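You operate a simulated robot arm through the tools that you are given. There is no shell and no other tool. Be economical: measure what you need, move in short steps, check, and stop when the job is done.

Carry out the task below with a simulated robot arm. There is one attempt and no reset: what you move stays moved.

## Task
Move R4 to mark 205; set WIDTH to 2 and HEIGHT to 2.
Fine: free its knob, slide, lock it again before the two settings. Leave the other carriages.

The check looks at the end state, three seconds after you hand in, the way a careful person would. Anything else that was tipped, shoved, dropped, spilled or broken makes it a failure.

## Robot
A 6-joint arm with a fingered hand, hanging from a carriage that runs on a gantry, over the field with the corners [-1.505, -1.115], [1.095, -1.113], [1.094, 0.167], [-1.506, 0.165] (x, y) and turns from -5.201 to 6.789 rad about z. Base frame: it is fixed where the carriage stands at the start and does not move with it; the origin is on the floor, on the carriage's upright axis, x ahead of it, y to its left, z up; the surface under the hand at the start is at about z = 0.82. Units: m, rad, N and s.
With the tool pointing down near the work surface it reaches from about 0.1 to 0.6 m from the robot's upright axis, wherever it stands. Its first joint turns from -2.897 to 2.897 rad. Places, roughly: carriage R4 [0.5, 0.3, 1]; carriage R5 [0.7, 0.3, 1]; carriage R6 [0.9, 0.3, 1]; carriage R7 [1.1, 0.3, 1]; carriage R9 [1.3, 0.3, 1]; height knob [0.5, 0.4, 1.2]; knob of carriage R4 [0.5, 0.2, 0.9]; knob of carriage R5 [0.7, 0.2, 0.9]; knob of carriage R6 [0.9, 0.2, 0.9]; knob of carriage R7 [1.1, 0.2, 0.9]; knob of carriage R9 [1.3, 0.2, 0.9]; width knob [0.5, 0.3, 1.1]. Payload 4 kg.
Tool frame: the origin (TCP) lies between the finger pads and is the grasp point; the fingertips stand 0.03 m ahead of it; z points along the fingers, y is the line along which they close. The gripper opens to 0.104 m. The gripper's body begins 0.035 m behind the TCP. The gripper is a hand of 5 fingers: y runs from the thumb to the fingers, the wrist lies at [-0.015, -0.113, -0.19] in the tool frame, and closing takes about 1.5 s.
Orientation is told as [roll, pitch, yaw] about the base's x, y, z axes, in that order, counted from this pose: with the fingers straight down and the wrist toward the robot, the tool's x, y and z point along [0, 1, 0], [1, 0, 0] and [0, 0, -1] of the base frame.

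## Interface
- The arm moves only by the tool jog_arm. Its arguments are lists of equal length, an entry for each row: "slide": the shift along the tool's x, y, z in m, a list of three; "delta_rot": the turn, a rotation vector about the tool's x, y, z in rad, a list of three; "grip": the finger opening in m, from 0 to 0.104. In form: {"slide": [[x, y, z], ...], "delta_rot": [[rx, ry, rz], ...], "grip": [grip, ...]}. A call has 1 to 12 rows; each row shifts and turns the commanded pose from where the row before left it, along the tool's axes as they then stand. A row lasts 0.2 s, in which the tool goes at most 0.05 m and 0.15 rad; a call with a longer step from one row to the next is refused whole, and so is a gripper value outside its range. Where a pose cannot be reached the arm comes as near as it can. A force on the tool above 40 N (or 10 N above the force at the start of the call, whichever is more), or a blocked arm, ends the call early, and 0.2 s more pass. Each finger travels about 0.045 m/s and halts on what it meets, pressing with about 24 N; the grip force reading is that of the motor and also rises with nothing between the fingers. The clock runs only during rows and for 0.2 s after the last one: add rows that do not move to give the fingers time. The reply holds the time, the measured pose of the TCP, the force on the tool along the base axes, the opening and the grip force, in the units named above and with some noise, with the torque about the TCP (base axes, N m) and any sound that the robot's microphone picked up.
- Cameras (640 x 400 px; columns grow to the right, rows downward): "scene" is now at [0.2439, 0.0495, 1.7975]; the picture's right is [0.73, -0.69, 0.00], its down [-0.59, -0.63, -0.50] and it looks along [0.35, 0.37, -0.86] (base axes); focal length 267 px, centre (320, 200). "wrist" rides on the gripper at [0.06, -0.084, -0.12] in the tool frame; the picture's right is [-0.79, 0.29, -0.54], its down [-0.56, -0.71, 0.44] and it looks along [-0.26, 0.65, 0.72] (tool axes); focal length 234 px, centre (320, 200). There is no depth. A picture from a camera that has moved, and an enlarged one, comes with that camera's place and axes in the base frame and with its lens.
- grab_frame(camera): a new picture of that camera. The clock stands still meanwhile.
- slide_trunk(by): slides the trunk up (or, below 0, down) by that many m; the arm and the scene camera ride with it, the base frame stays. It gives what a move gives, with no picture.
- roll_base(legs): drives the robot by 1 to 6 legs, each [ahead, left, turn to the left] in m, m and rad, along the robot's own axes; the way and the turn of a leg run together, so that a leg with both is an arc; at most 1.5 m and 3.142 rad a leg. The arm and the cameras ride along, it lands a little off, and it stops where it bumps. It keeps to its track: a leg is cut to what the track allows. It gives what a move gives.
- preshape(shape): the hand has 5 fingers and takes this shape, open, in about a second: jaw (thumb against the fingers, like two jaws); tri (thumb and two fingers); tip (a fingertip pinch); poke (one finger out to press); point (the index stretched); flat (the hand flat); cup (the hand cupped); fist (a fist). The gripper value then closes the fingers along that shape, each until it touches; the sizes above hold for jaw. It gives what a move gives, with no picture.
- head_to(pan, tilt): turns the head with the scene camera to pan (to the left, within 2.705 rad either way) and tilt (down, from -0.506 to 1.204), counted from straight ahead of the robot. It gives what a move gives.
- zoom(camera, box): a new picture of the part [left, top, right, bottom] of that camera's present view, enlarged. The clock stands still meanwhile.
- sign_off(): hands the job in; it is judged then, once.

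Go step by step. Nothing tells you exact positions but the pictures and the camera data: compare them with the known pose of the tool, close in by small moves and look again before you grip or let go. The budget is 120 turns and 82 pictures, counting those below and the enlarged ones. Unless the task says otherwise, let go and move clear before handing in, and close with one line.

The tools are called after "Request:" by a JSON object that holds its "name" and its "arguments". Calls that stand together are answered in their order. jog_arm: Moves the arm, as the interface text tells. Its arguments: {"type":"object","properties":{"slide":{"type":"array","items":{"type":"array","items":{"type":"number"}}},"delta_rot":{"type":"array","items":{"type":"array","items":{"type":"number"}}},"grip":{"type":"array","items":{"type":"number"}}},"required":["slide","delta_rot","grip"]} The other tools are called the same way: slide_trunk (by) slides the trunk up or down; preshape (shape) gives the hand a shape; roll_base (legs) drives the base; head_to (pan, tilt) turns the head that bears the scene camera; grab_frame (camera) takes a picture; zoom (camera, box) takes an enlarged picture of a part of a camera's view; sign_off () hands the job in.

At the start:

```text
t: 0.0
tcp_pos: [0.2845, 0.2426, 0.9995]
tool_rot: [0.0, 0.0, 0.001]
ft_force: [0.1, 0.2, 0.6]
ft_torque: [-0.01, -0.01, 0.0]
opening: 0.1038
grasp_force: 0.1
shape: jaw
trunk travel left (down, up): [-0.525, 0.073]
robot x, y, heading: [-0.0001, -0.001, 0.0]
head pan, tilt: [0.813, 1.044]
```

scene: 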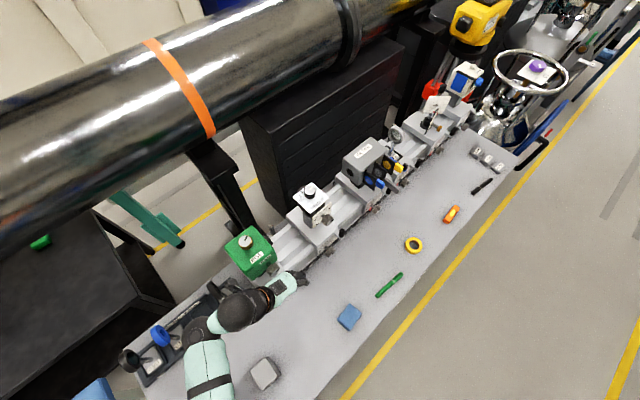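
wrist: 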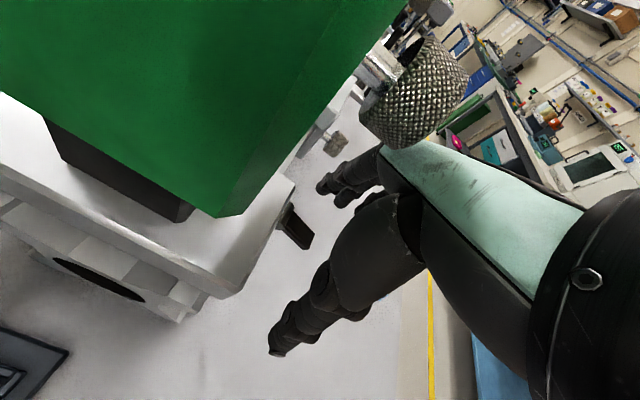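

I see a bench with a rail, several carriages, and a green box (laser?) near the hand. I zoom in to identify carriage R4, the scale and the knobs.

Request:
{"name": "zoom", "arguments": {"camera": "scene", "box": [220, 160, 380, 290]}}

Request:
{"name": "zoom", "arguments": {"camera": "scene", "box": [330, 50, 510, 220]}}

```text
3.08 times, centred on (300, 225) of scene
camera zoom: at [0.2439, 0.0495, 1.7975], right [0.73, -0.69, 0.0], down [-0.59, -0.63, -0.5], along [0.35, 0.37, -0.86], focal length 822 px, centre (382, 123)
```

zoom: 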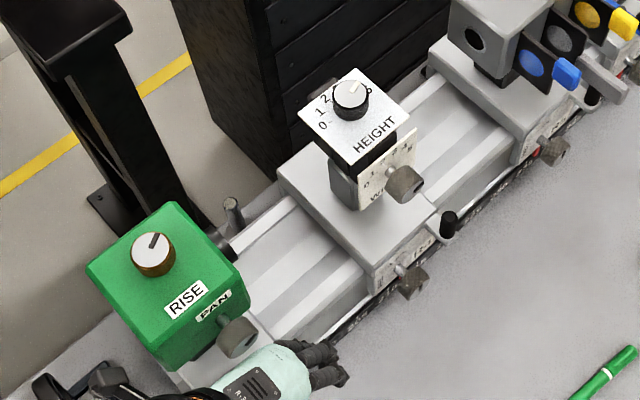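

```text
2.35 times, centred on (420, 135) of scene
camera zoom: at [0.2439, 0.0495, 1.7975], right [0.73, -0.69, 0.0], down [-0.59, -0.63, -0.5], along [0.35, 0.37, -0.86], focal length 628 px, centre (85, 353)
```

zoom: 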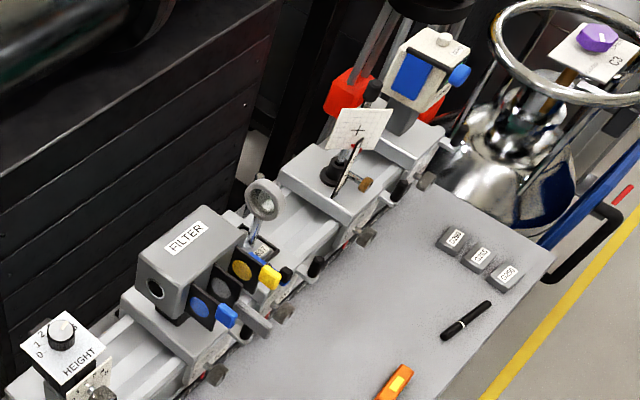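

R4 is the carriage with WIDTH/HEIGHT, and its lock knob is on its front. I back away from the rail (to -y) and look at its front and scale.

Request:
{"name": "roll_base", "arguments": {"legs": [[0, -0.35, 0]]}}

Request:
{"name": "grab_frame", "arguments": {"camera": "scene"}}

Request:
{"name": "grab_frame", "arguments": {"camera": "wrist"}}

```text
t: 2.3
tcp_pos: [0.2848, -0.1115, 0.9998]
tool_rot: [0.001, 0.002, 0.001]
ft_force: [0.0, 0.1, -0.1]
ft_torque: [-0.03, 0.0, -0.06]
opening: 0.1037
grasp_force: 0.0
shape: jaw
trunk travel left (down, up): [-0.525, 0.073]
robot x, y, heading: [0.0008, -0.3567, -0.002]
head pan, tilt: [0.813, 1.044]
```

```text
77 pictures are left
camera scene: at [0.2439, -0.3055, 1.7975], right [0.73, -0.69, 0.0], down [-0.59, -0.63, -0.5], along [0.35, 0.37, -0.86], focal length 267 px, centre (320, 200)
```

scene: 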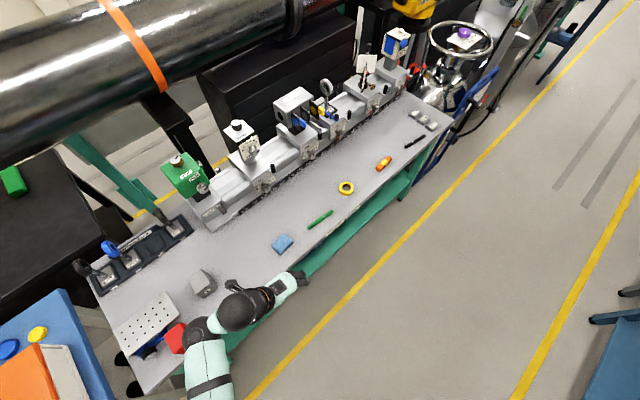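

```text
76 pictures are left
camera wrist: at [0.2006, -0.0508, 1.1183], right [0.29, -0.79, 0.54], down [-0.71, -0.56, -0.44], along [0.65, -0.26, -0.72], focal length 234 px, centre (320, 200)
```

wrist: 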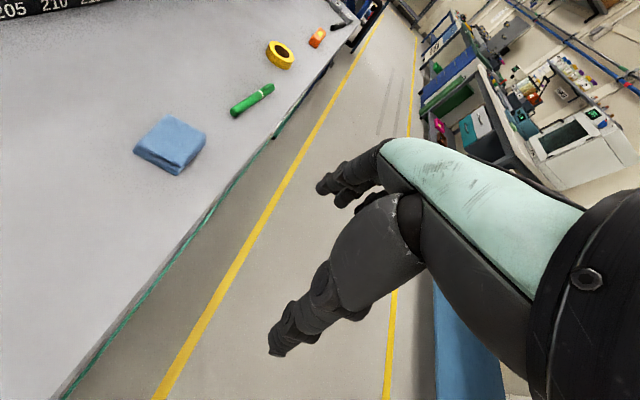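

The black scale strip runs along the front of the rail. I zoom in on R4 and its scale.

Request:
{"name": "zoom", "arguments": {"camera": "scene", "box": [200, 110, 330, 220]}}

Request:
{"name": "zoom", "arguments": {"camera": "scene", "box": [220, 170, 290, 220]}}

```text
3.64 times, centred on (265, 165) of scene
camera zoom: at [0.2439, -0.3055, 1.7975], right [0.73, -0.69, 0.0], down [-0.59, -0.63, -0.5], along [0.35, 0.37, -0.86], focal length 971 px, centre (520, 327)
```

zoom: 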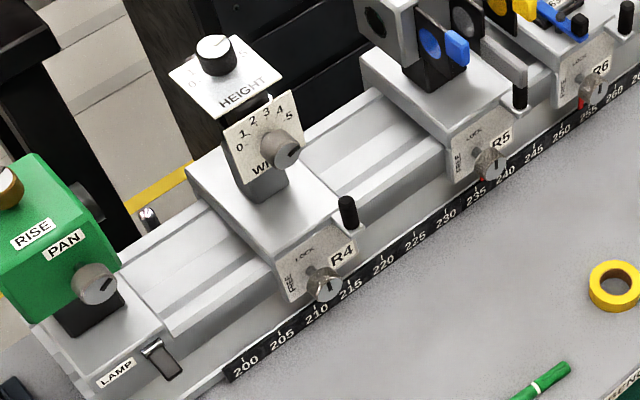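

```text
8.00 times, centred on (255, 195) of scene
camera zoom: at [0.2439, -0.3055, 1.7975], right [0.73, -0.69, 0.0], down [-0.59, -0.63, -0.5], along [0.35, 0.37, -0.86], focal length 2136 px, centre (840, 240)
```

zoom: 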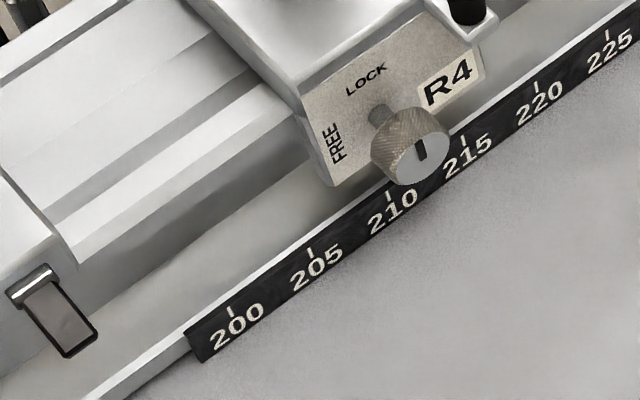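

R4 is locked now (its pointer is at LOCK) and stands near mark 212. I drive to face the rail (heading +y) in front of R4.

Request:
{"name": "roll_base", "arguments": {"legs": [[0.5, 0, 0], [0, 0, 1.571]]}}

Request:
{"name": "head_to", "arguments": {"pan": 0.0, "tilt": 1.0}}

Request:
{"name": "grab_frame", "arguments": {"camera": "scene"}}

```text
t: 9.1
tcp_pos: [0.2497, -0.0765, 0.9986]
tool_rot: [-0.001, 0.002, 1.596]
ft_force: [0.3, -0.1, 0.4]
ft_torque: [0.0, 0.0, -0.01]
opening: 0.1033
grasp_force: 0.1
shape: jaw
trunk travel left (down, up): [-0.525, 0.073]
robot x, y, heading: [0.5032, -0.3573, 1.591]
head pan, tilt: [0.813, 1.044]
```

```text
t: 10.2
tcp_pos: [0.2505, -0.0748, 0.9999]
tool_rot: [-0.001, 0.001, 1.597]
ft_force: [-0.3, 0.3, 0.3]
ft_torque: [-0.01, 0.0, -0.02]
opening: 0.1035
grasp_force: 0.1
shape: jaw
trunk travel left (down, up): [-0.525, 0.073]
robot x, y, heading: [0.4976, -0.356, 1.595]
head pan, tilt: [0.0, 1.0]
```

```text
73 pictures are left
camera scene: at [0.492, -0.0838, 1.8005], right [1.0, 0.02, 0.0], down [0.02, -0.84, -0.54], along [-0.01, 0.54, -0.84], focal length 267 px, centre (320, 200)
```

scene: 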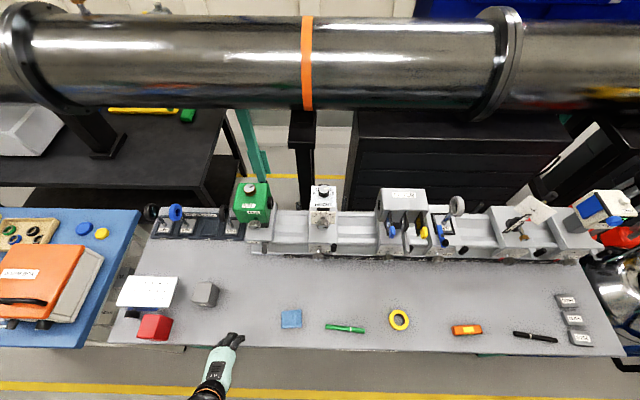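

Request:
{"name": "zoom", "arguments": {"camera": "scene", "box": [270, 175, 380, 265]}}

Request:
{"name": "zoom", "arguments": {"camera": "scene", "box": [285, 235, 355, 265]}}

```text
4.44 times, centred on (325, 220) of scene
camera zoom: at [0.492, -0.0838, 1.8005], right [1.0, 0.02, 0.0], down [0.02, -0.84, -0.54], along [-0.01, 0.54, -0.84], focal length 1187 px, centre (298, 111)
```

zoom: 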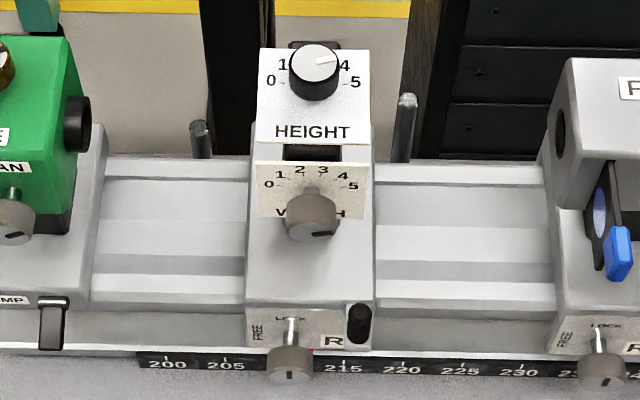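

```text
9.14 times, centred on (320, 250) of scene
camera zoom: at [0.492, -0.0838, 1.8005], right [1.0, 0.02, 0.0], down [0.02, -0.84, -0.54], along [-0.01, 0.54, -0.84], focal length 2441 px, centre (320, -257)
```

zoom: 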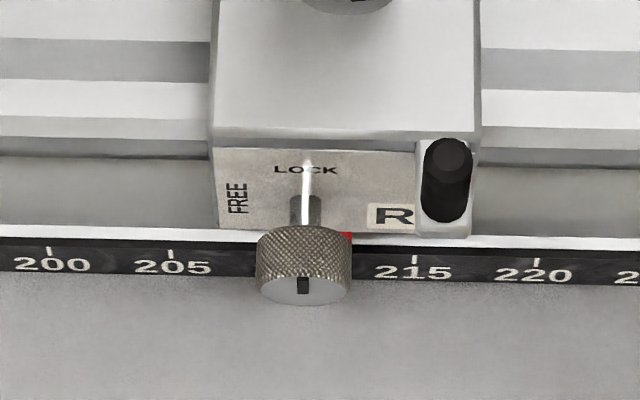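

R4's pointer reads about 212.2, so it must go left by about 7 units. I start turning the hand to point horizontally at the rail: first roll it, lifting as I go.

Request:
{"name": "jog_arm", "arguments": {"slide": [[0, 0, -0.01], [0, 0, -0.01], [0, 0, -0.01], [0, 0, -0.01], [0, 0, -0.01], [0, 0, -0.01], [0, 0, -0.01], [0, 0, -0.01], [0, 0, -0.01], [0, 0, -0.01], [0, 0, -0.01]], "delta_rot": [[0, 0, 0.143], [0, 0, 0.143], [0, 0, 0.143], [0, 0, 0.143], [0, 0, 0.143], [0, 0, 0.143], [0, 0, 0.143], [0, 0, 0.143], [0, 0, 0.143], [0, 0, 0.143], [0, 0, 0.143]], "grip": [0.09, 0.09, 0.09, 0.09, 0.09, 0.09, 0.09, 0.09, 0.09, 0.09, 0.09]}}

```text
t: 12.7
tcp_pos: [0.2467, 0.0082, 0.9769]
tool_rot: [-0.003, 0.001, 0.021]
ft_force: [0.7, 0.5, -0.2]
ft_torque: [0.01, 0.01, 0.01]
opening: 0.0903
grasp_force: 0.1
shape: jaw
out of reach, approached as far as the arm can: row 1, 2, 3, 4, 5, 6, 7, 8
trunk travel left (down, up): [-0.525, 0.073]
robot x, y, heading: [0.5051, -0.3552, 1.599]
head pan, tilt: [0.0, 1.0]
```

Request:
{"name": "jog_arm", "arguments": {"slide": [[0, 0, 0]], "delta_rot": [[0, 0, 0]], "grip": [0.09]}}

Request:
{"name": "grab_frame", "arguments": {"camera": "scene"}}

```text
t: 13.1
tcp_pos: [0.2464, 0.0073, 0.9782]
tool_rot: [-0.003, 0.0, 0.02]
ft_force: [0.3, 0.2, -0.2]
ft_torque: [0.0, 0.01, 0.0]
opening: 0.09
grasp_force: 0.1
shape: jaw
trunk travel left (down, up): [-0.525, 0.073]
robot x, y, heading: [0.5017, -0.3531, 1.594]
head pan, tilt: [0.0, 1.0]
```

```text
70 pictures are left
camera scene: at [0.492, -0.0838, 1.8005], right [1.0, 0.02, 0.0], down [0.02, -0.84, -0.54], along [-0.01, 0.54, -0.84], focal length 267 px, centre (320, 200)
```

scene: 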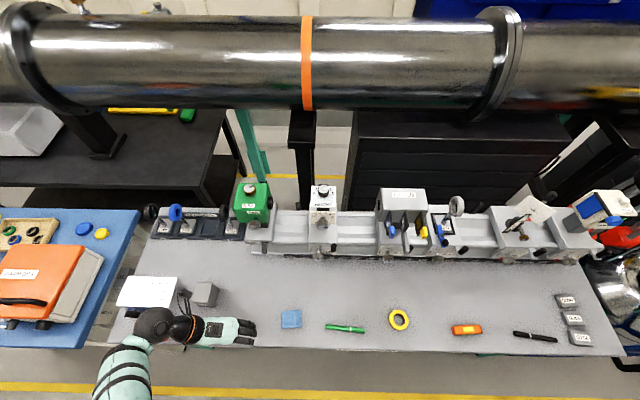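

Request:
{"name": "jog_arm", "arguments": {"slide": [[0, 0.03, -0.02], [0, 0.03, -0.02], [0, 0.03, -0.02], [0, 0.03, -0.02], [0, 0.03, -0.02]], "delta_rot": [[0, 0, 0], [0, 0, 0], [0, 0, 0], [0, 0, 0], [0, 0, 0]], "grip": [0.09, 0.09, 0.09, 0.09, 0.09]}}

Request:
{"name": "jog_arm", "arguments": {"slide": [[0, 0, 0], [0, 0, 0], [0, 0, 0], [0, 0, 0], [0, 0, 0], [0, 0, 0], [0, 0, 0], [0, 0, 0], [0, 0, 0], [0, 0, 0], [0, 0, 0]], "delta_rot": [[0, 0.143, 0], [0, 0.143, 0], [0, 0.143, 0], [0, 0.143, 0], [0, 0.143, 0], [0, 0.143, 0], [0, 0.143, 0], [0, 0.143, 0], [0, 0.143, 0], [0, 0.143, 0], [0, 0.143, 0]], "grip": [0.09, 0.09, 0.09, 0.09, 0.09, 0.09, 0.09, 0.09, 0.09, 0.09, 0.09]}}

Request:
{"name": "grab_frame", "arguments": {"camera": "scene"}}

```text
t: 14.2
tcp_pos: [0.3317, 0.092, 1.0034]
tool_rot: [-0.003, 0.001, 0.019]
ft_force: [0.2, -0.3, 0.1]
ft_torque: [-0.02, 0.0, 0.0]
opening: 0.0902
grasp_force: 0.0
shape: jaw
out of reach, approached as far as the arm can: row 1, 2, 3, 4, 5
trunk travel left (down, up): [-0.525, 0.073]
robot x, y, heading: [0.4972, -0.3559, 1.591]
head pan, tilt: [0.0, 1.0]
```

```text
t: 16.6
tcp_pos: [0.3453, 0.092, 1.0195]
tool_rot: [1.33, 0.004, 0.028]
ft_force: [-0.7, -0.4, -0.2]
ft_torque: [0.01, -0.01, 0.03]
opening: 0.0902
grasp_force: 0.1
shape: jaw
out of reach, approached as far as the arm can: row 1, 2, 8, 9, 10, 11
trunk travel left (down, up): [-0.525, 0.073]
robot x, y, heading: [0.5014, -0.354, 1.594]
head pan, tilt: [0.0, 1.0]
```

```text
69 pictures are left
camera scene: at [0.492, -0.0838, 1.8005], right [1.0, 0.02, 0.0], down [0.02, -0.84, -0.54], along [-0.01, 0.54, -0.84], focal length 267 px, centre (320, 200)
```

scene: 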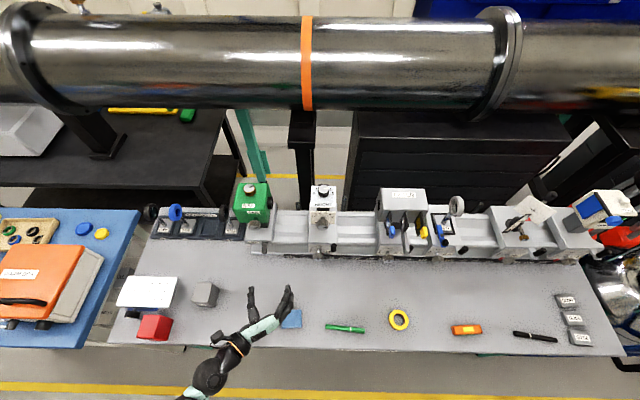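

Request:
{"name": "jog_arm", "arguments": {"slide": [[-0.02, 0, 0], [-0.02, 0, 0], [-0.02, 0, 0]], "delta_rot": [[0, 0.08, 0], [0, 0.08, 0], [0, 0.08, 0]], "grip": [0.09, 0.09, 0.09]}}

Request:
{"name": "jog_arm", "arguments": {"slide": [[0, 0, 0], [0, 0, 0], [0, 0, 0], [0, 0, 0], [0, 0, 0], [0, 0, 0], [0, 0, 0], [0, 0, 0], [0, 0, 0], [0, 0, 0], [0, 0, 0]], "delta_rot": [[0, 0, 0.143], [0, 0, 0.143], [0, 0, 0.143], [0, 0, 0.143], [0, 0, 0.143], [0, 0, 0.143], [0, 0, 0.143], [0, 0, 0.143], [0, 0, 0.143], [0, 0, 0.143], [0, 0, 0.143]], "grip": [0.09, 0.09, 0.09, 0.09, 0.09, 0.09, 0.09, 0.09, 0.09, 0.09, 0.09]}}

Request:
{"name": "grab_frame", "arguments": {"camera": "scene"}}

```text
t: 17.4
tcp_pos: [0.3463, 0.0905, 1.0204]
tool_rot: [1.329, 0.005, 0.025]
ft_force: [0.1, -0.5, -0.9]
ft_torque: [0.0, 0.01, 0.0]
opening: 0.0901
grasp_force: 0.1
shape: jaw
out of reach, approached as far as the arm can: row 1, 2, 3
trunk travel left (down, up): [-0.525, 0.073]
robot x, y, heading: [0.4984, -0.3556, 1.591]
head pan, tilt: [0.0, 1.0]
```

```text
t: 19.9
tcp_pos: [0.334, 0.0945, 1.036]
tool_rot: [0.031, 1.321, -1.517]
ft_force: [-0.4, 0.1, -0.2]
ft_torque: [-0.02, -0.02, 0.01]
opening: 0.09
grasp_force: 0.1
shape: jaw
out of reach, approached as far as the arm can: row 1, 2, 3, 11
trunk travel left (down, up): [-0.525, 0.073]
robot x, y, heading: [0.5023, -0.3532, 1.599]
head pan, tilt: [0.0, 1.0]
```

```text
68 pictures are left
camera scene: at [0.492, -0.0838, 1.8004], right [1.0, 0.02, 0.0], down [0.02, -0.84, -0.54], along [-0.01, 0.54, -0.84], focal length 267 px, centre (320, 200)
```

scene: 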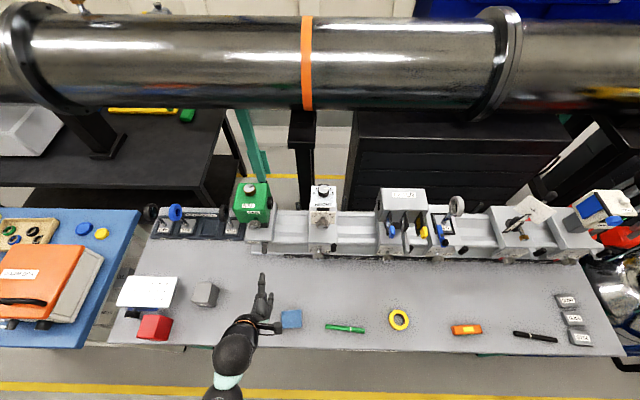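

Request:
{"name": "slide_trunk", "arguments": {"by": -0.08}}

Request:
{"name": "jog_arm", "arguments": {"slide": [[0, -0.02, 0], [0, -0.02, 0], [0, -0.02, 0], [0, 0, 0]], "delta_rot": [[0.08, 0, 0], [0.08, 0, 0], [0.08, 0, 0], [0, 0, 0]], "grip": [0.09, 0.09, 0.09, 0.09]}}

```text
t: 21.0
tcp_pos: [0.3338, 0.0952, 0.9563]
tool_rot: [0.035, 1.324, -1.51]
ft_force: [0.4, -0.6, 0.3]
ft_torque: [-0.01, -0.02, 0.0]
opening: 0.0899
grasp_force: 0.0
shape: jaw
trunk travel left (down, up): [-0.445, 0.153]
robot x, y, heading: [0.5017, -0.3542, 1.592]
head pan, tilt: [0.0, 1.0]
```

```text
t: 22.0
tcp_pos: [0.3333, 0.1038, 1.0142]
tool_rot: [0.868, 1.56, -0.678]
ft_force: [-0.7, -0.1, -0.3]
ft_torque: [0.0, 0.03, -0.02]
opening: 0.0899
grasp_force: 0.0
shape: jaw
trunk travel left (down, up): [-0.445, 0.153]
robot x, y, heading: [0.5022, -0.3515, 1.598]
head pan, tilt: [0.0, 1.0]
```

Request:
{"name": "jog_arm", "arguments": {"slide": [[0.035, 0.0, 0], [0.035, 0.015, 0], [0.035, 0.015, 0], [0.04, 0.015, 0], [0, 0.015, 0], [0, 0, 0]], "delta_rot": [[0, 0, 0], [0, 0, 0], [0, 0, 0], [0, 0, 0], [0, 0, 0], [0, 0, 0]], "grip": [0.08, 0.08, 0.08, 0.08, 0.08, 0.08]}}

Request:
{"name": "grab_frame", "arguments": {"camera": "wrist"}}

Request:
{"name": "grab_frame", "arguments": {"camera": "scene"}}

```text
t: 23.4
tcp_pos: [0.4567, 0.104, 1.0196]
tool_rot: [1.137, 1.528, -0.417]
ft_force: [-0.1, -0.1, 0.0]
ft_torque: [0.03, -0.04, 0.0]
opening: 0.08
grasp_force: 0.1
shape: jaw
out of reach, approached as far as the arm can: row 2, 3, 4, 5
trunk travel left (down, up): [-0.445, 0.153]
robot x, y, heading: [0.4995, -0.3522, 1.594]
head pan, tilt: [0.0, 1.0]
```

```text
67 pictures are left
camera wrist: at [0.5151, -0.0121, 1.1062], right [-0.77, -0.56, -0.31], down [-0.59, 0.44, 0.68], along [-0.24, 0.7, -0.67], focal length 234 px, centre (320, 200)
```

wrist: 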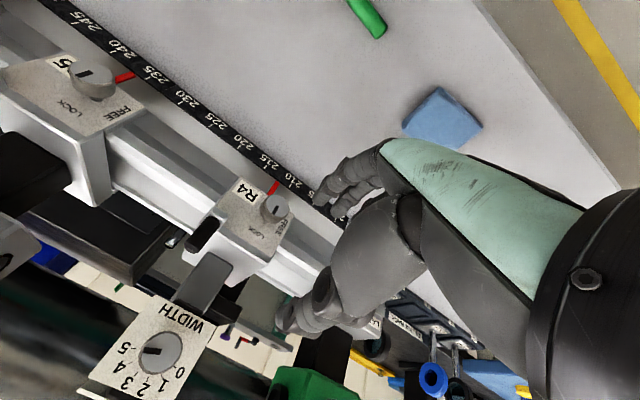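

```text
66 pictures are left
camera scene: at [0.492, -0.0838, 1.7205], right [1.0, 0.02, 0.0], down [0.02, -0.84, -0.54], along [-0.01, 0.54, -0.84], focal length 267 px, centre (320, 200)
```

scene: 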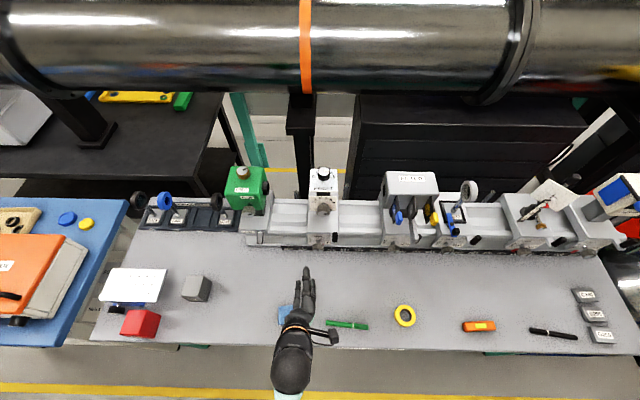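

The knob is at about (0.481, 0.24, 0.93) by two views. I lower the trunk to get the hand to knob height.

Request:
{"name": "slide_trunk", "arguments": {"by": -0.08}}

Request:
{"name": "jog_arm", "arguments": {"slide": [[0.012, 0, 0], [0.012, 0, 0], [0, 0, 0]], "delta_rot": [[0.04, 0, 0], [0, 0, 0], [0, 0, 0]], "grip": [0.08, 0.08, 0.08]}}

Request:
{"name": "grab_frame", "arguments": {"camera": "wrist"}}

Request:
{"name": "grab_frame", "arguments": {"camera": "scene"}}

```text
t: 24.6
tcp_pos: [0.4573, 0.1044, 0.9398]
tool_rot: [1.141, 1.529, -0.417]
ft_force: [-0.5, -0.1, 0.3]
ft_torque: [0.02, 0.0, -0.03]
opening: 0.0801
grasp_force: 0.1
shape: jaw
trunk travel left (down, up): [-0.365, 0.233]
robot x, y, heading: [0.501, -0.3564, 1.601]
head pan, tilt: [0.0, 1.0]
```

```text
t: 25.4
tcp_pos: [0.4718, 0.105, 0.9488]
tool_rot: [1.948, 1.519, 0.391]
ft_force: [-0.5, 0.3, 0.4]
ft_torque: [0.01, -0.02, 0.02]
opening: 0.0801
grasp_force: 0.1
shape: jaw
out of reach, approached as far as the arm can: row 1, 2
trunk travel left (down, up): [-0.365, 0.233]
robot x, y, heading: [0.5014, -0.3579, 1.591]
head pan, tilt: [0.0, 1.0]
```

```text
65 pictures are left
camera wrist: at [0.5286, -0.0152, 1.0329], right [-0.77, -0.55, -0.34], down [-0.6, 0.42, 0.69], along [-0.23, 0.73, -0.64], focal length 234 px, centre (320, 200)
```

wrist: 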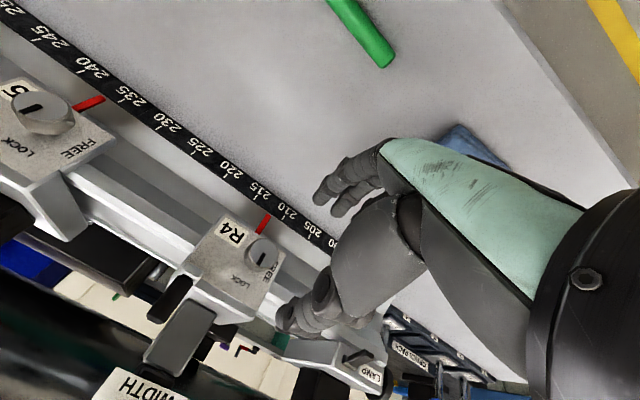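

```text
64 pictures are left
camera scene: at [0.492, -0.0837, 1.6405], right [1.0, 0.02, 0.0], down [0.02, -0.84, -0.54], along [-0.01, 0.54, -0.84], focal length 267 px, centre (320, 200)
```

scene: 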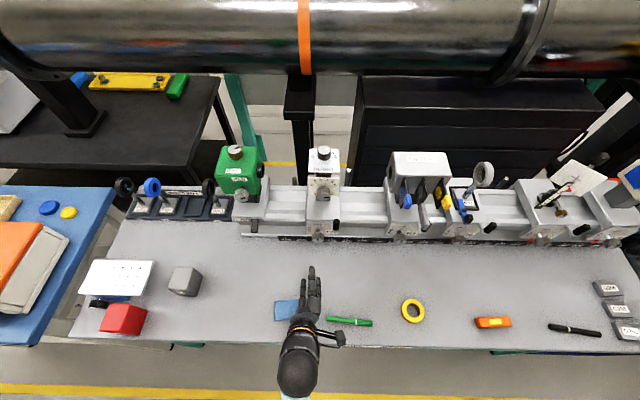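

Knob triangulated at about (0.482, 0.235, 0.928). I lower slightly and align before moving in.

Request:
{"name": "slide_trunk", "arguments": {"by": -0.05}}

Request:
{"name": "jog_arm", "arguments": {"slide": [[0.01, -0.02, 0.0], [0, -0.01, 0.02], [0, 0, 0.02], [0, 0, 0]], "delta_rot": [[0.05, -0.0, 0], [0, 0, 0], [0, 0, 0], [0, 0, 0]], "grip": [0.08, 0.08, 0.08, 0.08]}}

Request:
{"name": "grab_frame", "arguments": {"camera": "wrist"}}

```text
t: 26.3
tcp_pos: [0.4724, 0.1051, 0.8997]
tool_rot: [1.955, 1.518, 0.395]
ft_force: [-0.6, 0.0, 0.7]
ft_torque: [-0.01, 0.03, 0.03]
opening: 0.0801
grasp_force: 0.0
shape: jaw
trunk travel left (down, up): [-0.315, 0.283]
robot x, y, heading: [0.5003, -0.3509, 1.589]
head pan, tilt: [0.0, 1.0]
```

```text
t: 27.3
tcp_pos: [0.4798, 0.1437, 0.9343]
tool_rot: [2.534, 1.488, 0.973]
ft_force: [-0.6, 0.6, 0.5]
ft_torque: [-0.01, 0.03, -0.01]
opening: 0.08
grasp_force: 0.0
shape: jaw
trunk travel left (down, up): [-0.315, 0.283]
robot x, y, heading: [0.5012, -0.3542, 1.595]
head pan, tilt: [0.0, 1.0]
```

```text
63 pictures are left
camera wrist: at [0.537, 0.0202, 1.0106], right [-0.77, -0.53, -0.36], down [-0.6, 0.38, 0.71], along [-0.24, 0.76, -0.61], focal length 234 px, centre (320, 200)
```

wrist: 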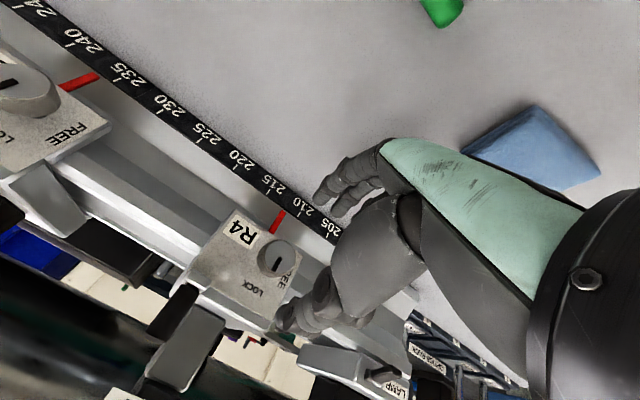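

Request:
{"name": "jog_arm", "arguments": {"slide": [[0, 0.003, 0.0], [0, 0.003, 0.015], [0, 0, 0.02], [0, 0, 0.015], [0, 0, 0]], "delta_rot": [[-0.06, 0, 0], [0, 0, 0], [0, 0, 0], [0, 0, 0], [0, 0, 0]], "grip": [0.055, 0.055, 0.055, 0.055, 0.055]}}

Request:
{"name": "grab_frame", "arguments": {"camera": "wrist"}}

Request:
{"name": "zoom", "arguments": {"camera": "scene", "box": [250, 180, 390, 290]}}

```text
t: 28.5
tcp_pos: [0.4794, 0.1941, 0.929]
tool_rot: [1.768, 1.522, 0.21]
ft_force: [0.5, -0.2, 0.5]
ft_torque: [-0.04, 0.0, -0.01]
opening: 0.0555
grasp_force: 0.2
shape: jaw
trunk travel left (down, up): [-0.315, 0.283]
robot x, y, heading: [0.5034, -0.3543, 1.594]
head pan, tilt: [0.0, 1.0]
```

```text
62 pictures are left
camera wrist: at [0.5354, 0.0749, 1.0127], right [-0.77, -0.55, -0.33], down [-0.6, 0.42, 0.68], along [-0.23, 0.72, -0.65], focal length 234 px, centre (320, 200)
```

wrist: 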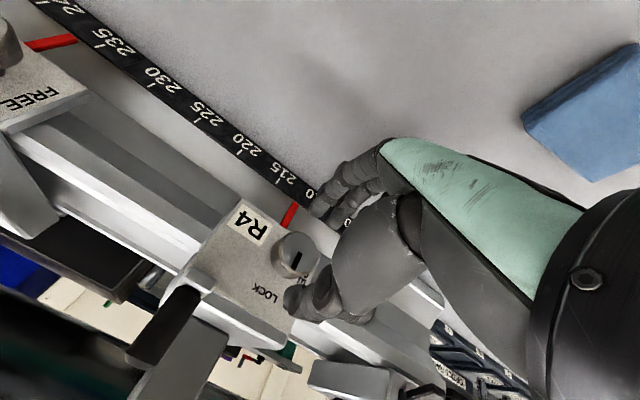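

```text
3.64 times, centred on (320, 235) of scene
camera zoom: at [0.492, -0.0838, 1.5905], right [1.0, 0.02, 0.0], down [0.02, -0.84, -0.54], along [-0.01, 0.54, -0.84], focal length 971 px, centre (320, 73)
```

zoom: 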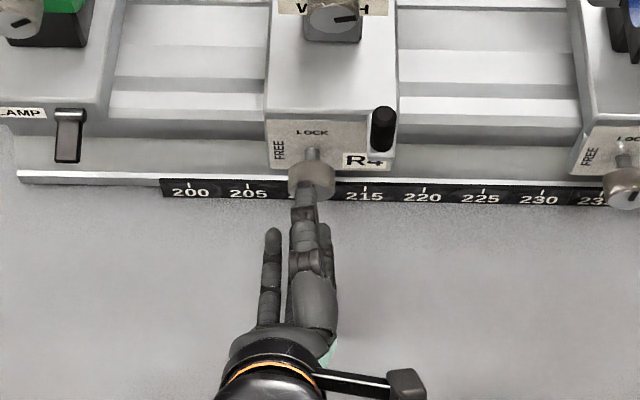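

Alignment looks right: thumb above the knob, fingers below. I advance and close on it.

Request:
{"name": "jog_arm", "arguments": {"slide": [[0.002, -0.001, 0.01], [0, 0, 0.01], [0, 0, 0.01], [0, 0, 0.008], [0, 0, 0]], "delta_rot": [[0, 0, 0], [0, 0, 0], [0, 0, 0], [0, 0, 0], [0, 0, 0]], "grip": [0.055, 0.055, 0.055, 0.055, 0.055]}}

Request:
{"name": "zoom", "arguments": {"camera": "wrist", "box": [200, 130, 420, 360]}}

Request:
{"name": "zoom", "arguments": {"camera": "scene", "box": [280, 200, 360, 260]}}

```text
t: 29.7
tcp_pos: [0.4801, 0.2315, 0.9304]
tool_rot: [1.74, 1.519, 0.181]
ft_force: [-0.5, 0.2, -0.5]
ft_torque: [0.05, -0.05, 0.03]
opening: 0.0555
grasp_force: 0.2
shape: jaw
trunk travel left (down, up): [-0.315, 0.283]
robot x, y, heading: [0.4992, -0.3543, 1.595]
head pan, tilt: [0.0, 1.0]
```

```text
1.74 times, centred on (310, 245) of wrist
camera zoom: at [0.537, 0.1132, 1.0144], right [-0.77, -0.55, -0.33], down [-0.6, 0.42, 0.68], along [-0.23, 0.72, -0.65], focal length 407 px, centre (337, 122)
```

zoom: 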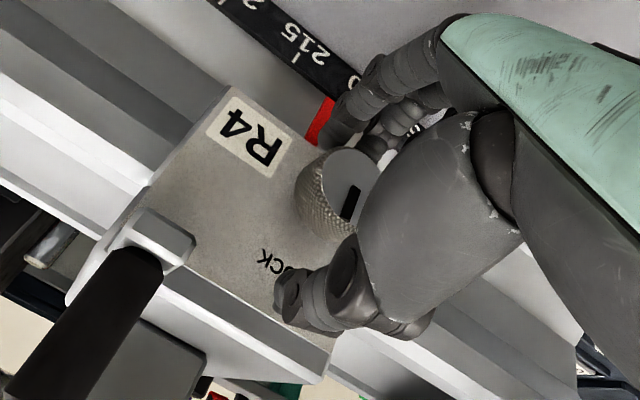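

```text
6.67 times, centred on (320, 230) of scene
camera zoom: at [0.492, -0.0837, 1.5905], right [1.0, 0.02, 0.0], down [0.02, -0.84, -0.54], along [-0.01, 0.54, -0.84], focal length 1780 px, centre (320, 0)
```

zoom: 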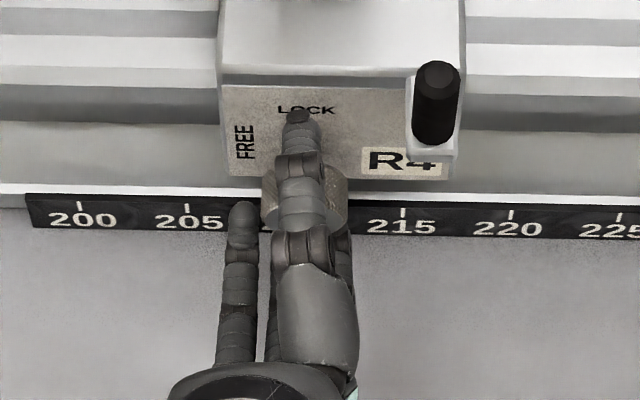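

Request:
{"name": "jog_arm", "arguments": {"slide": [[0, 0, 0], [0, 0, 0], [0, 0, 0], [0, 0, 0], [0, 0, 0], [0, 0, 0], [0, 0, 0]], "delta_rot": [[0, 0, 0], [0, 0, 0], [0, 0, 0], [0, 0, 0], [0, 0, 0], [0, 0, 0], [0, 0, 0]], "grip": [0.045, 0.035, 0.025, 0.015, 0.005, 0, 0]}}

Request:
{"name": "zoom", "arguments": {"camera": "wrist", "box": [200, 130, 420, 360]}}

```text
t: 31.3
tcp_pos: [0.4811, 0.2321, 0.9313]
tool_rot: [1.751, 1.519, 0.19]
ft_force: [1.4, 0.3, -0.8]
ft_torque: [-0.05, 0.0, -0.04]
opening: 0.0281
grasp_force: 24.0
shape: jaw
trunk travel left (down, up): [-0.315, 0.283]
robot x, y, heading: [0.5009, -0.3551, 1.593]
head pan, tilt: [0.0, 1.0]
```

```text
1.74 times, centred on (310, 245) of wrist
camera zoom: at [0.5371, 0.113, 1.0146], right [-0.77, -0.55, -0.33], down [-0.6, 0.42, 0.68], along [-0.23, 0.72, -0.65], focal length 407 px, centre (337, 122)
```

zoom: 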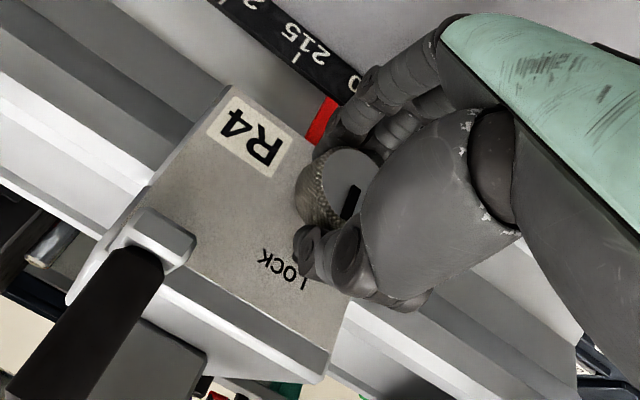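

The knob (about 28 mm) is gripped. I turn counter-clockwise (as seen from the front) toward FREE.

Request:
{"name": "jog_arm", "arguments": {"slide": [[0, 0, 0], [0, 0, 0], [0, 0, 0], [0, 0, 0], [0, 0, 0], [0, 0, 0]], "delta_rot": [[0, 0, -0.12], [0, 0, -0.12], [0, 0, -0.12], [0, 0, -0.12], [0, 0, -0.12], [0, 0, 0]], "grip": [0, 0, 0, 0, 0, 0]}}

Request:
{"name": "zoom", "arguments": {"camera": "wrist", "box": [200, 130, 420, 360]}}

```text
t: 32.7
tcp_pos: [0.4798, 0.2308, 0.93]
tool_rot: [1.586, 0.92, 0.024]
ft_force: [-3.0, 3.5, 0.6]
ft_torque: [0.01, 0.0, 0.05]
opening: 0.0281
grasp_force: 23.8
shape: jaw
trunk travel left (down, up): [-0.315, 0.283]
robot x, y, heading: [0.5046, -0.3534, 1.593]
head pan, tilt: [0.0, 1.0]
```

```text
1.74 times, centred on (310, 245) of wrist
camera zoom: at [0.4786, 0.112, 1.0305], right [-0.45, -0.54, -0.71], down [-0.88, 0.42, 0.23], along [0.18, 0.73, -0.66], focal length 407 px, centre (337, 122)
```

zoom: 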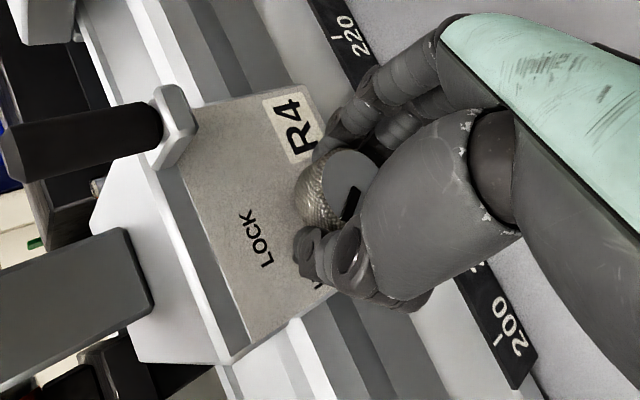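

Request:
{"name": "jog_arm", "arguments": {"slide": [[0, 0, 0], [0, 0, 0], [0, 0, 0], [0, 0, 0], [0, 0, 0], [0, 0, 0], [0, 0, 0], [0, 0, 0], [0, 0, 0]], "delta_rot": [[0, 0, -0.12], [0, 0, -0.12], [0, 0, -0.12], [0, 0, -0.12], [0, 0, -0.12], [0, 0, -0.12], [0, 0, -0.12], [0, 0, -0.12], [0, 0, 0]], "grip": [0, 0, 0, 0, 0, 0, 0, 0, 0]}}

Request:
{"name": "grab_frame", "arguments": {"camera": "wrist"}}

Request:
{"name": "zoom", "arguments": {"camera": "scene", "box": [270, 190, 370, 260]}}

```text
t: 34.7
tcp_pos: [0.4802, 0.2315, 0.9298]
tool_rot: [1.578, -0.038, 0.012]
ft_force: [-2.4, 5.2, -12.7]
ft_torque: [-0.28, 0.18, 0.07]
opening: 0.0276
grasp_force: 23.8
shape: jaw
trunk travel left (down, up): [-0.315, 0.283]
robot x, y, heading: [0.4989, -0.3535, 1.593]
head pan, tilt: [0.0, 1.0]
```

```text
56 pictures are left
camera wrist: at [0.3949, 0.1114, 0.984], right [0.33, -0.53, -0.78], down [-0.69, 0.43, -0.58], along [0.65, 0.73, -0.23], focal length 234 px, centre (320, 200)
```

wrist: 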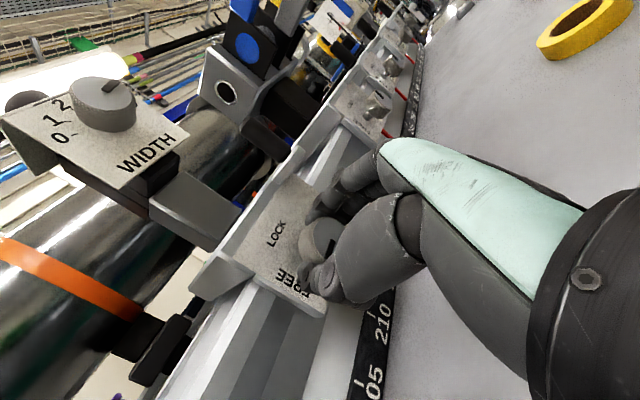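

```text
5.71 times, centred on (320, 225) of scene
camera zoom: at [0.4918, -0.0838, 1.5904], right [1.0, 0.02, 0.0], down [0.02, -0.84, -0.54], along [-0.01, 0.54, -0.84], focal length 1526 px, centre (320, 57)
```

zoom: 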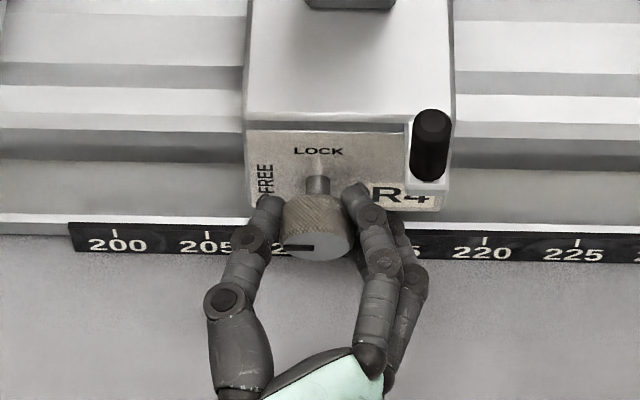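

The pointer is at FREE. Now I slide R4 left while holding the knob, 5 cm first, to calibrate the scale.

Request:
{"name": "jog_arm", "arguments": {"slide": [[0, -0.005, 0], [0, -0.009, 0], [0, -0.009, 0], [0, -0.009, 0], [0, -0.009, 0], [0, -0.009, 0], [0, 0, 0]], "delta_rot": [[0, 0, 0], [0, 0, 0], [0, 0, 0], [0, 0, 0], [0, 0, 0], [0, 0, 0], [0, 0, 0]], "grip": [0, 0, 0, 0, 0, 0, 0]}}

Request:
{"name": "zoom", "arguments": {"camera": "scene", "box": [260, 190, 360, 260]}}

Request:
{"name": "grab_frame", "arguments": {"camera": "wrist"}}

```text
t: 36.3
tcp_pos: [0.4303, 0.2324, 0.9269]
tool_rot: [1.582, -0.038, 0.013]
ft_force: [0.8, 2.3, -3.4]
ft_torque: [-0.08, 0.05, -0.05]
opening: 0.0283
grasp_force: 24.1
shape: jaw
trunk travel left (down, up): [-0.315, 0.283]
robot x, y, heading: [0.5003, -0.352, 1.596]
head pan, tilt: [0.0, 1.0]
```

```text
5.71 times, centred on (310, 225) of scene
camera zoom: at [0.492, -0.0837, 1.5906], right [1.0, 0.02, 0.0], down [0.02, -0.84, -0.54], along [-0.01, 0.54, -0.84], focal length 1526 px, centre (377, 57)
```

zoom: 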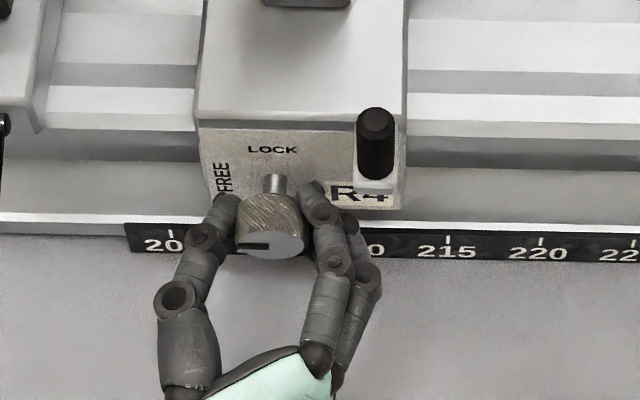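

```text
53 pictures are left
camera wrist: at [0.3459, 0.1113, 0.9831], right [0.33, -0.53, -0.78], down [-0.69, 0.43, -0.58], along [0.65, 0.73, -0.22], focal length 234 px, centre (320, 200)
```

wrist: 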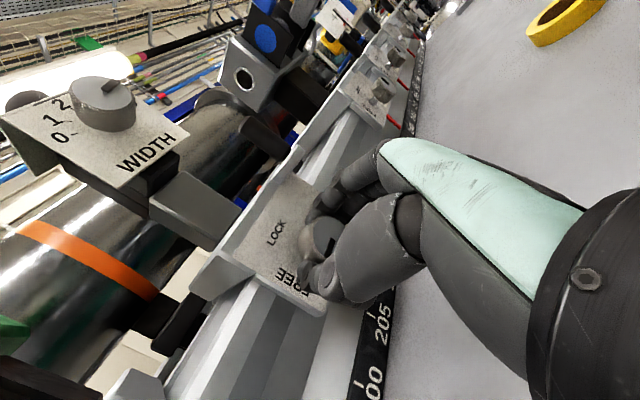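

R4 slides. I move 2 cm more, then release and back off to read the pointer.

Request:
{"name": "jog_arm", "arguments": {"slide": [[0, -0.007, 0], [0, -0.007, 0], [0, -0.006, 0], [0, 0, 0], [0, 0, 0]], "delta_rot": [[0, 0, 0], [0, 0, 0], [0, 0, 0], [0, 0, 0], [0, 0, 0]], "grip": [0, 0, 0, 0, 0]}}

Request:
{"name": "jog_arm", "arguments": {"slide": [[0, 0, 0], [0, 0, 0], [0, 0, 0], [0, 0, 0], [0, 0, -0.01], [0, 0, -0.02], [0, 0, -0.03], [0, 0, -0.03], [0, 0, -0.03], [0, 0, 0]], "delta_rot": [[0, 0, 0], [0, 0, 0], [0, 0, 0], [0, 0, 0], [0, 0, 0], [0, 0, 0], [0, 0, 0], [0, 0, 0], [0, 0, 0], [0, 0, 0]], "grip": [0.035, 0.045, 0.055, 0.055, 0.055, 0.055, 0.055, 0.055, 0.055, 0.055]}}

Request:
{"name": "zoom", "arguments": {"camera": "scene", "box": [260, 200, 340, 260]}}

Request:
{"name": "grab_frame", "arguments": {"camera": "wrist"}}

```text
t: 37.5
tcp_pos: [0.41, 0.2328, 0.9276]
tool_rot: [1.581, -0.038, 0.01]
ft_force: [1.2, 0.9, 4.6]
ft_torque: [0.11, 0.0, -0.05]
opening: 0.0288
grasp_force: 24.1
shape: jaw
trunk travel left (down, up): [-0.315, 0.283]
robot x, y, heading: [0.4993, -0.352, 1.594]
head pan, tilt: [0.0, 1.0]
```

```text
t: 39.7
tcp_pos: [0.42, 0.1194, 0.9253]
tool_rot: [1.58, -0.039, 0.017]
ft_force: [0.3, -0.7, -0.6]
ft_torque: [-0.02, 0.02, 0.01]
opening: 0.0546
grasp_force: 0.1
shape: jaw
out of reach, approached as far as the arm can: row 9
trunk travel left (down, up): [-0.315, 0.283]
robot x, y, heading: [0.5019, -0.3565, 1.596]
head pan, tilt: [0.0, 1.0]
```

```text
6.67 times, centred on (300, 230) of scene
camera zoom: at [0.492, -0.0838, 1.5905], right [1.0, 0.02, 0.0], down [0.02, -0.84, -0.54], along [-0.01, 0.54, -0.84], focal length 1780 px, centre (453, 0)
```

zoom: 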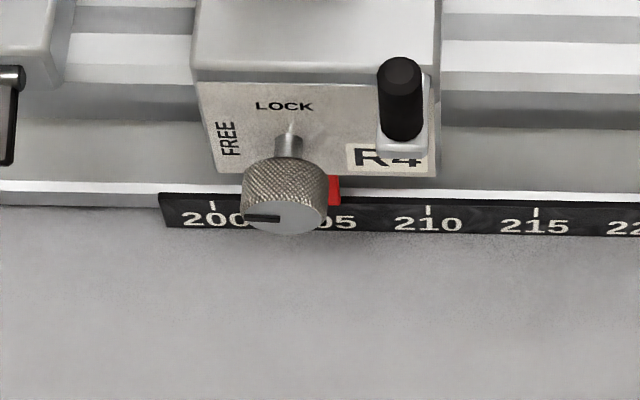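

```text
51 pictures are left
camera wrist: at [0.3361, -0.0012, 0.98], right [0.33, -0.53, -0.78], down [-0.69, 0.43, -0.58], along [0.64, 0.73, -0.23], focal length 234 px, centre (320, 200)
```

wrist: 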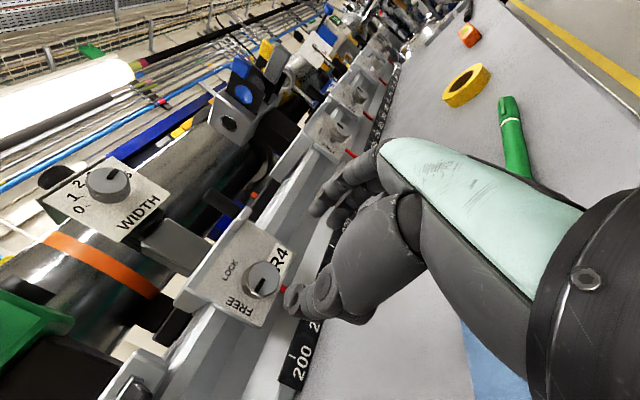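

The pointer sits close to 205 but the knob hides part of it. I shift the hand right so that the wrist camera looks straight at the pointer.

Request:
{"name": "jog_arm", "arguments": {"slide": [[0, 0.02, 0], [0, 0.02, 0], [0, 0.02, 0], [0, 0, 0]], "delta_rot": [[0, 0, 0], [0, 0, 0], [0, 0, 0], [0, 0, 0]], "grip": [0.055, 0.055, 0.055, 0.055]}}

Request:
{"name": "zoom", "arguments": {"camera": "wrist", "box": [200, 280, 320, 400]}}

```text
t: 40.7
tcp_pos: [0.4804, 0.122, 0.9291]
tool_rot: [1.581, -0.039, 0.012]
ft_force: [1.0, 0.9, -0.2]
ft_torque: [0.02, -0.02, -0.01]
opening: 0.0544
grasp_force: 0.1
shape: jaw
trunk travel left (down, up): [-0.315, 0.283]
robot x, y, heading: [0.4985, -0.3521, 1.592]
head pan, tilt: [0.0, 1.0]
```

```text
3.33 times, centred on (260, 340) of wrist
camera zoom: at [0.396, 0.0014, 0.9835], right [0.33, -0.53, -0.78], down [-0.69, 0.43, -0.58], along [0.65, 0.73, -0.23], focal length 781 px, centre (520, -267)
```

zoom: 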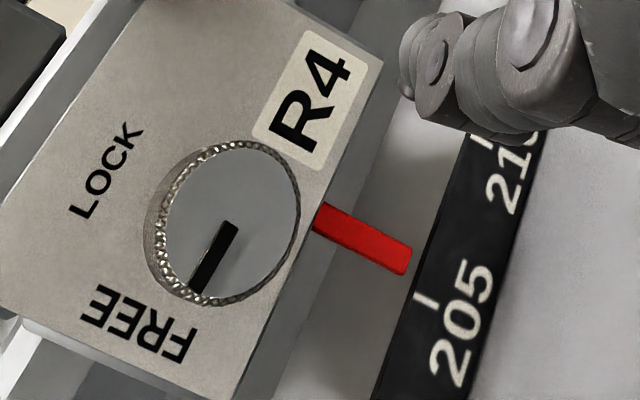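

The pointer stands at about 205.7, so about 7 mm more to the left. I regrasp the knob centred 7 mm further left, which carries the free carriage there.

Request:
{"name": "jog_arm", "arguments": {"slide": [[0, -0.02, 0], [0, -0.02, 0], [0, -0.02, 0], [0, -0.01, 0.01], [0, 0, 0.03], [0, 0, 0.03], [0, 0, 0.02], [0, 0, 0.01], [0, 0, 0.01], [0, 0, 0]], "delta_rot": [[0, 0, 0], [0, 0, 0], [0, 0, 0], [0, 0, 0], [0, 0, 0], [0, 0, 0], [0, 0, 0], [0, 0, 0], [0, 0, 0], [0, 0, 0]], "grip": [0.055, 0.055, 0.055, 0.055, 0.055, 0.055, 0.055, 0.055, 0.055, 0.055]}}

```text
t: 42.9
tcp_pos: [0.4099, 0.2307, 0.9269]
tool_rot: [1.578, -0.039, 0.01]
ft_force: [-0.2, 0.5, -0.4]
ft_torque: [-0.04, 0.01, 0.0]
opening: 0.0547
grasp_force: 0.0
shape: jaw
trunk travel left (down, up): [-0.315, 0.283]
robot x, y, heading: [0.5012, -0.3542, 1.592]
head pan, tilt: [0.0, 1.0]
```

Request:
{"name": "jog_arm", "arguments": {"slide": [[0, 0, 0], [0, 0, 0], [0, 0, 0], [0, 0, 0], [0, 0, 0], [0, -0.0035, 0], [0, -0.0035, 0], [0, 0, 0], [0, 0, 0]], "delta_rot": [[0, 0, 0], [0, 0, 0], [0, 0, 0], [0, 0, 0], [0, 0, 0], [0, 0, 0], [0, 0, 0], [0, 0, 0], [0, 0, 0]], "grip": [0.04, 0.03, 0.02, 0.01, 0, 0, 0, 0, 0]}}

Request:
{"name": "zoom", "arguments": {"camera": "scene", "box": [260, 200, 340, 260]}}

```text
t: 44.9
tcp_pos: [0.4029, 0.229, 0.9276]
tool_rot: [1.582, -0.038, 0.011]
ft_force: [1.7, 0.4, 2.4]
ft_torque: [0.07, 0.0, -0.12]
opening: 0.028
grasp_force: 24.2
shape: jaw
trunk travel left (down, up): [-0.315, 0.283]
robot x, y, heading: [0.5015, -0.3514, 1.593]
head pan, tilt: [0.0, 1.0]
```

```text
6.67 times, centred on (300, 230) of scene
camera zoom: at [0.4922, -0.0837, 1.5906], right [1.0, 0.02, 0.0], down [0.02, -0.84, -0.54], along [-0.01, 0.54, -0.84], focal length 1780 px, centre (453, 0)
```

zoom: 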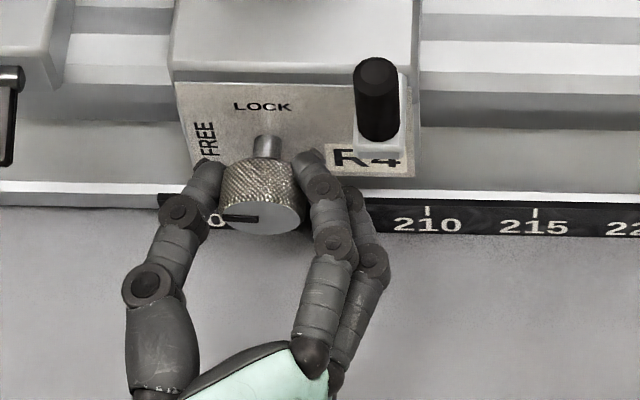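

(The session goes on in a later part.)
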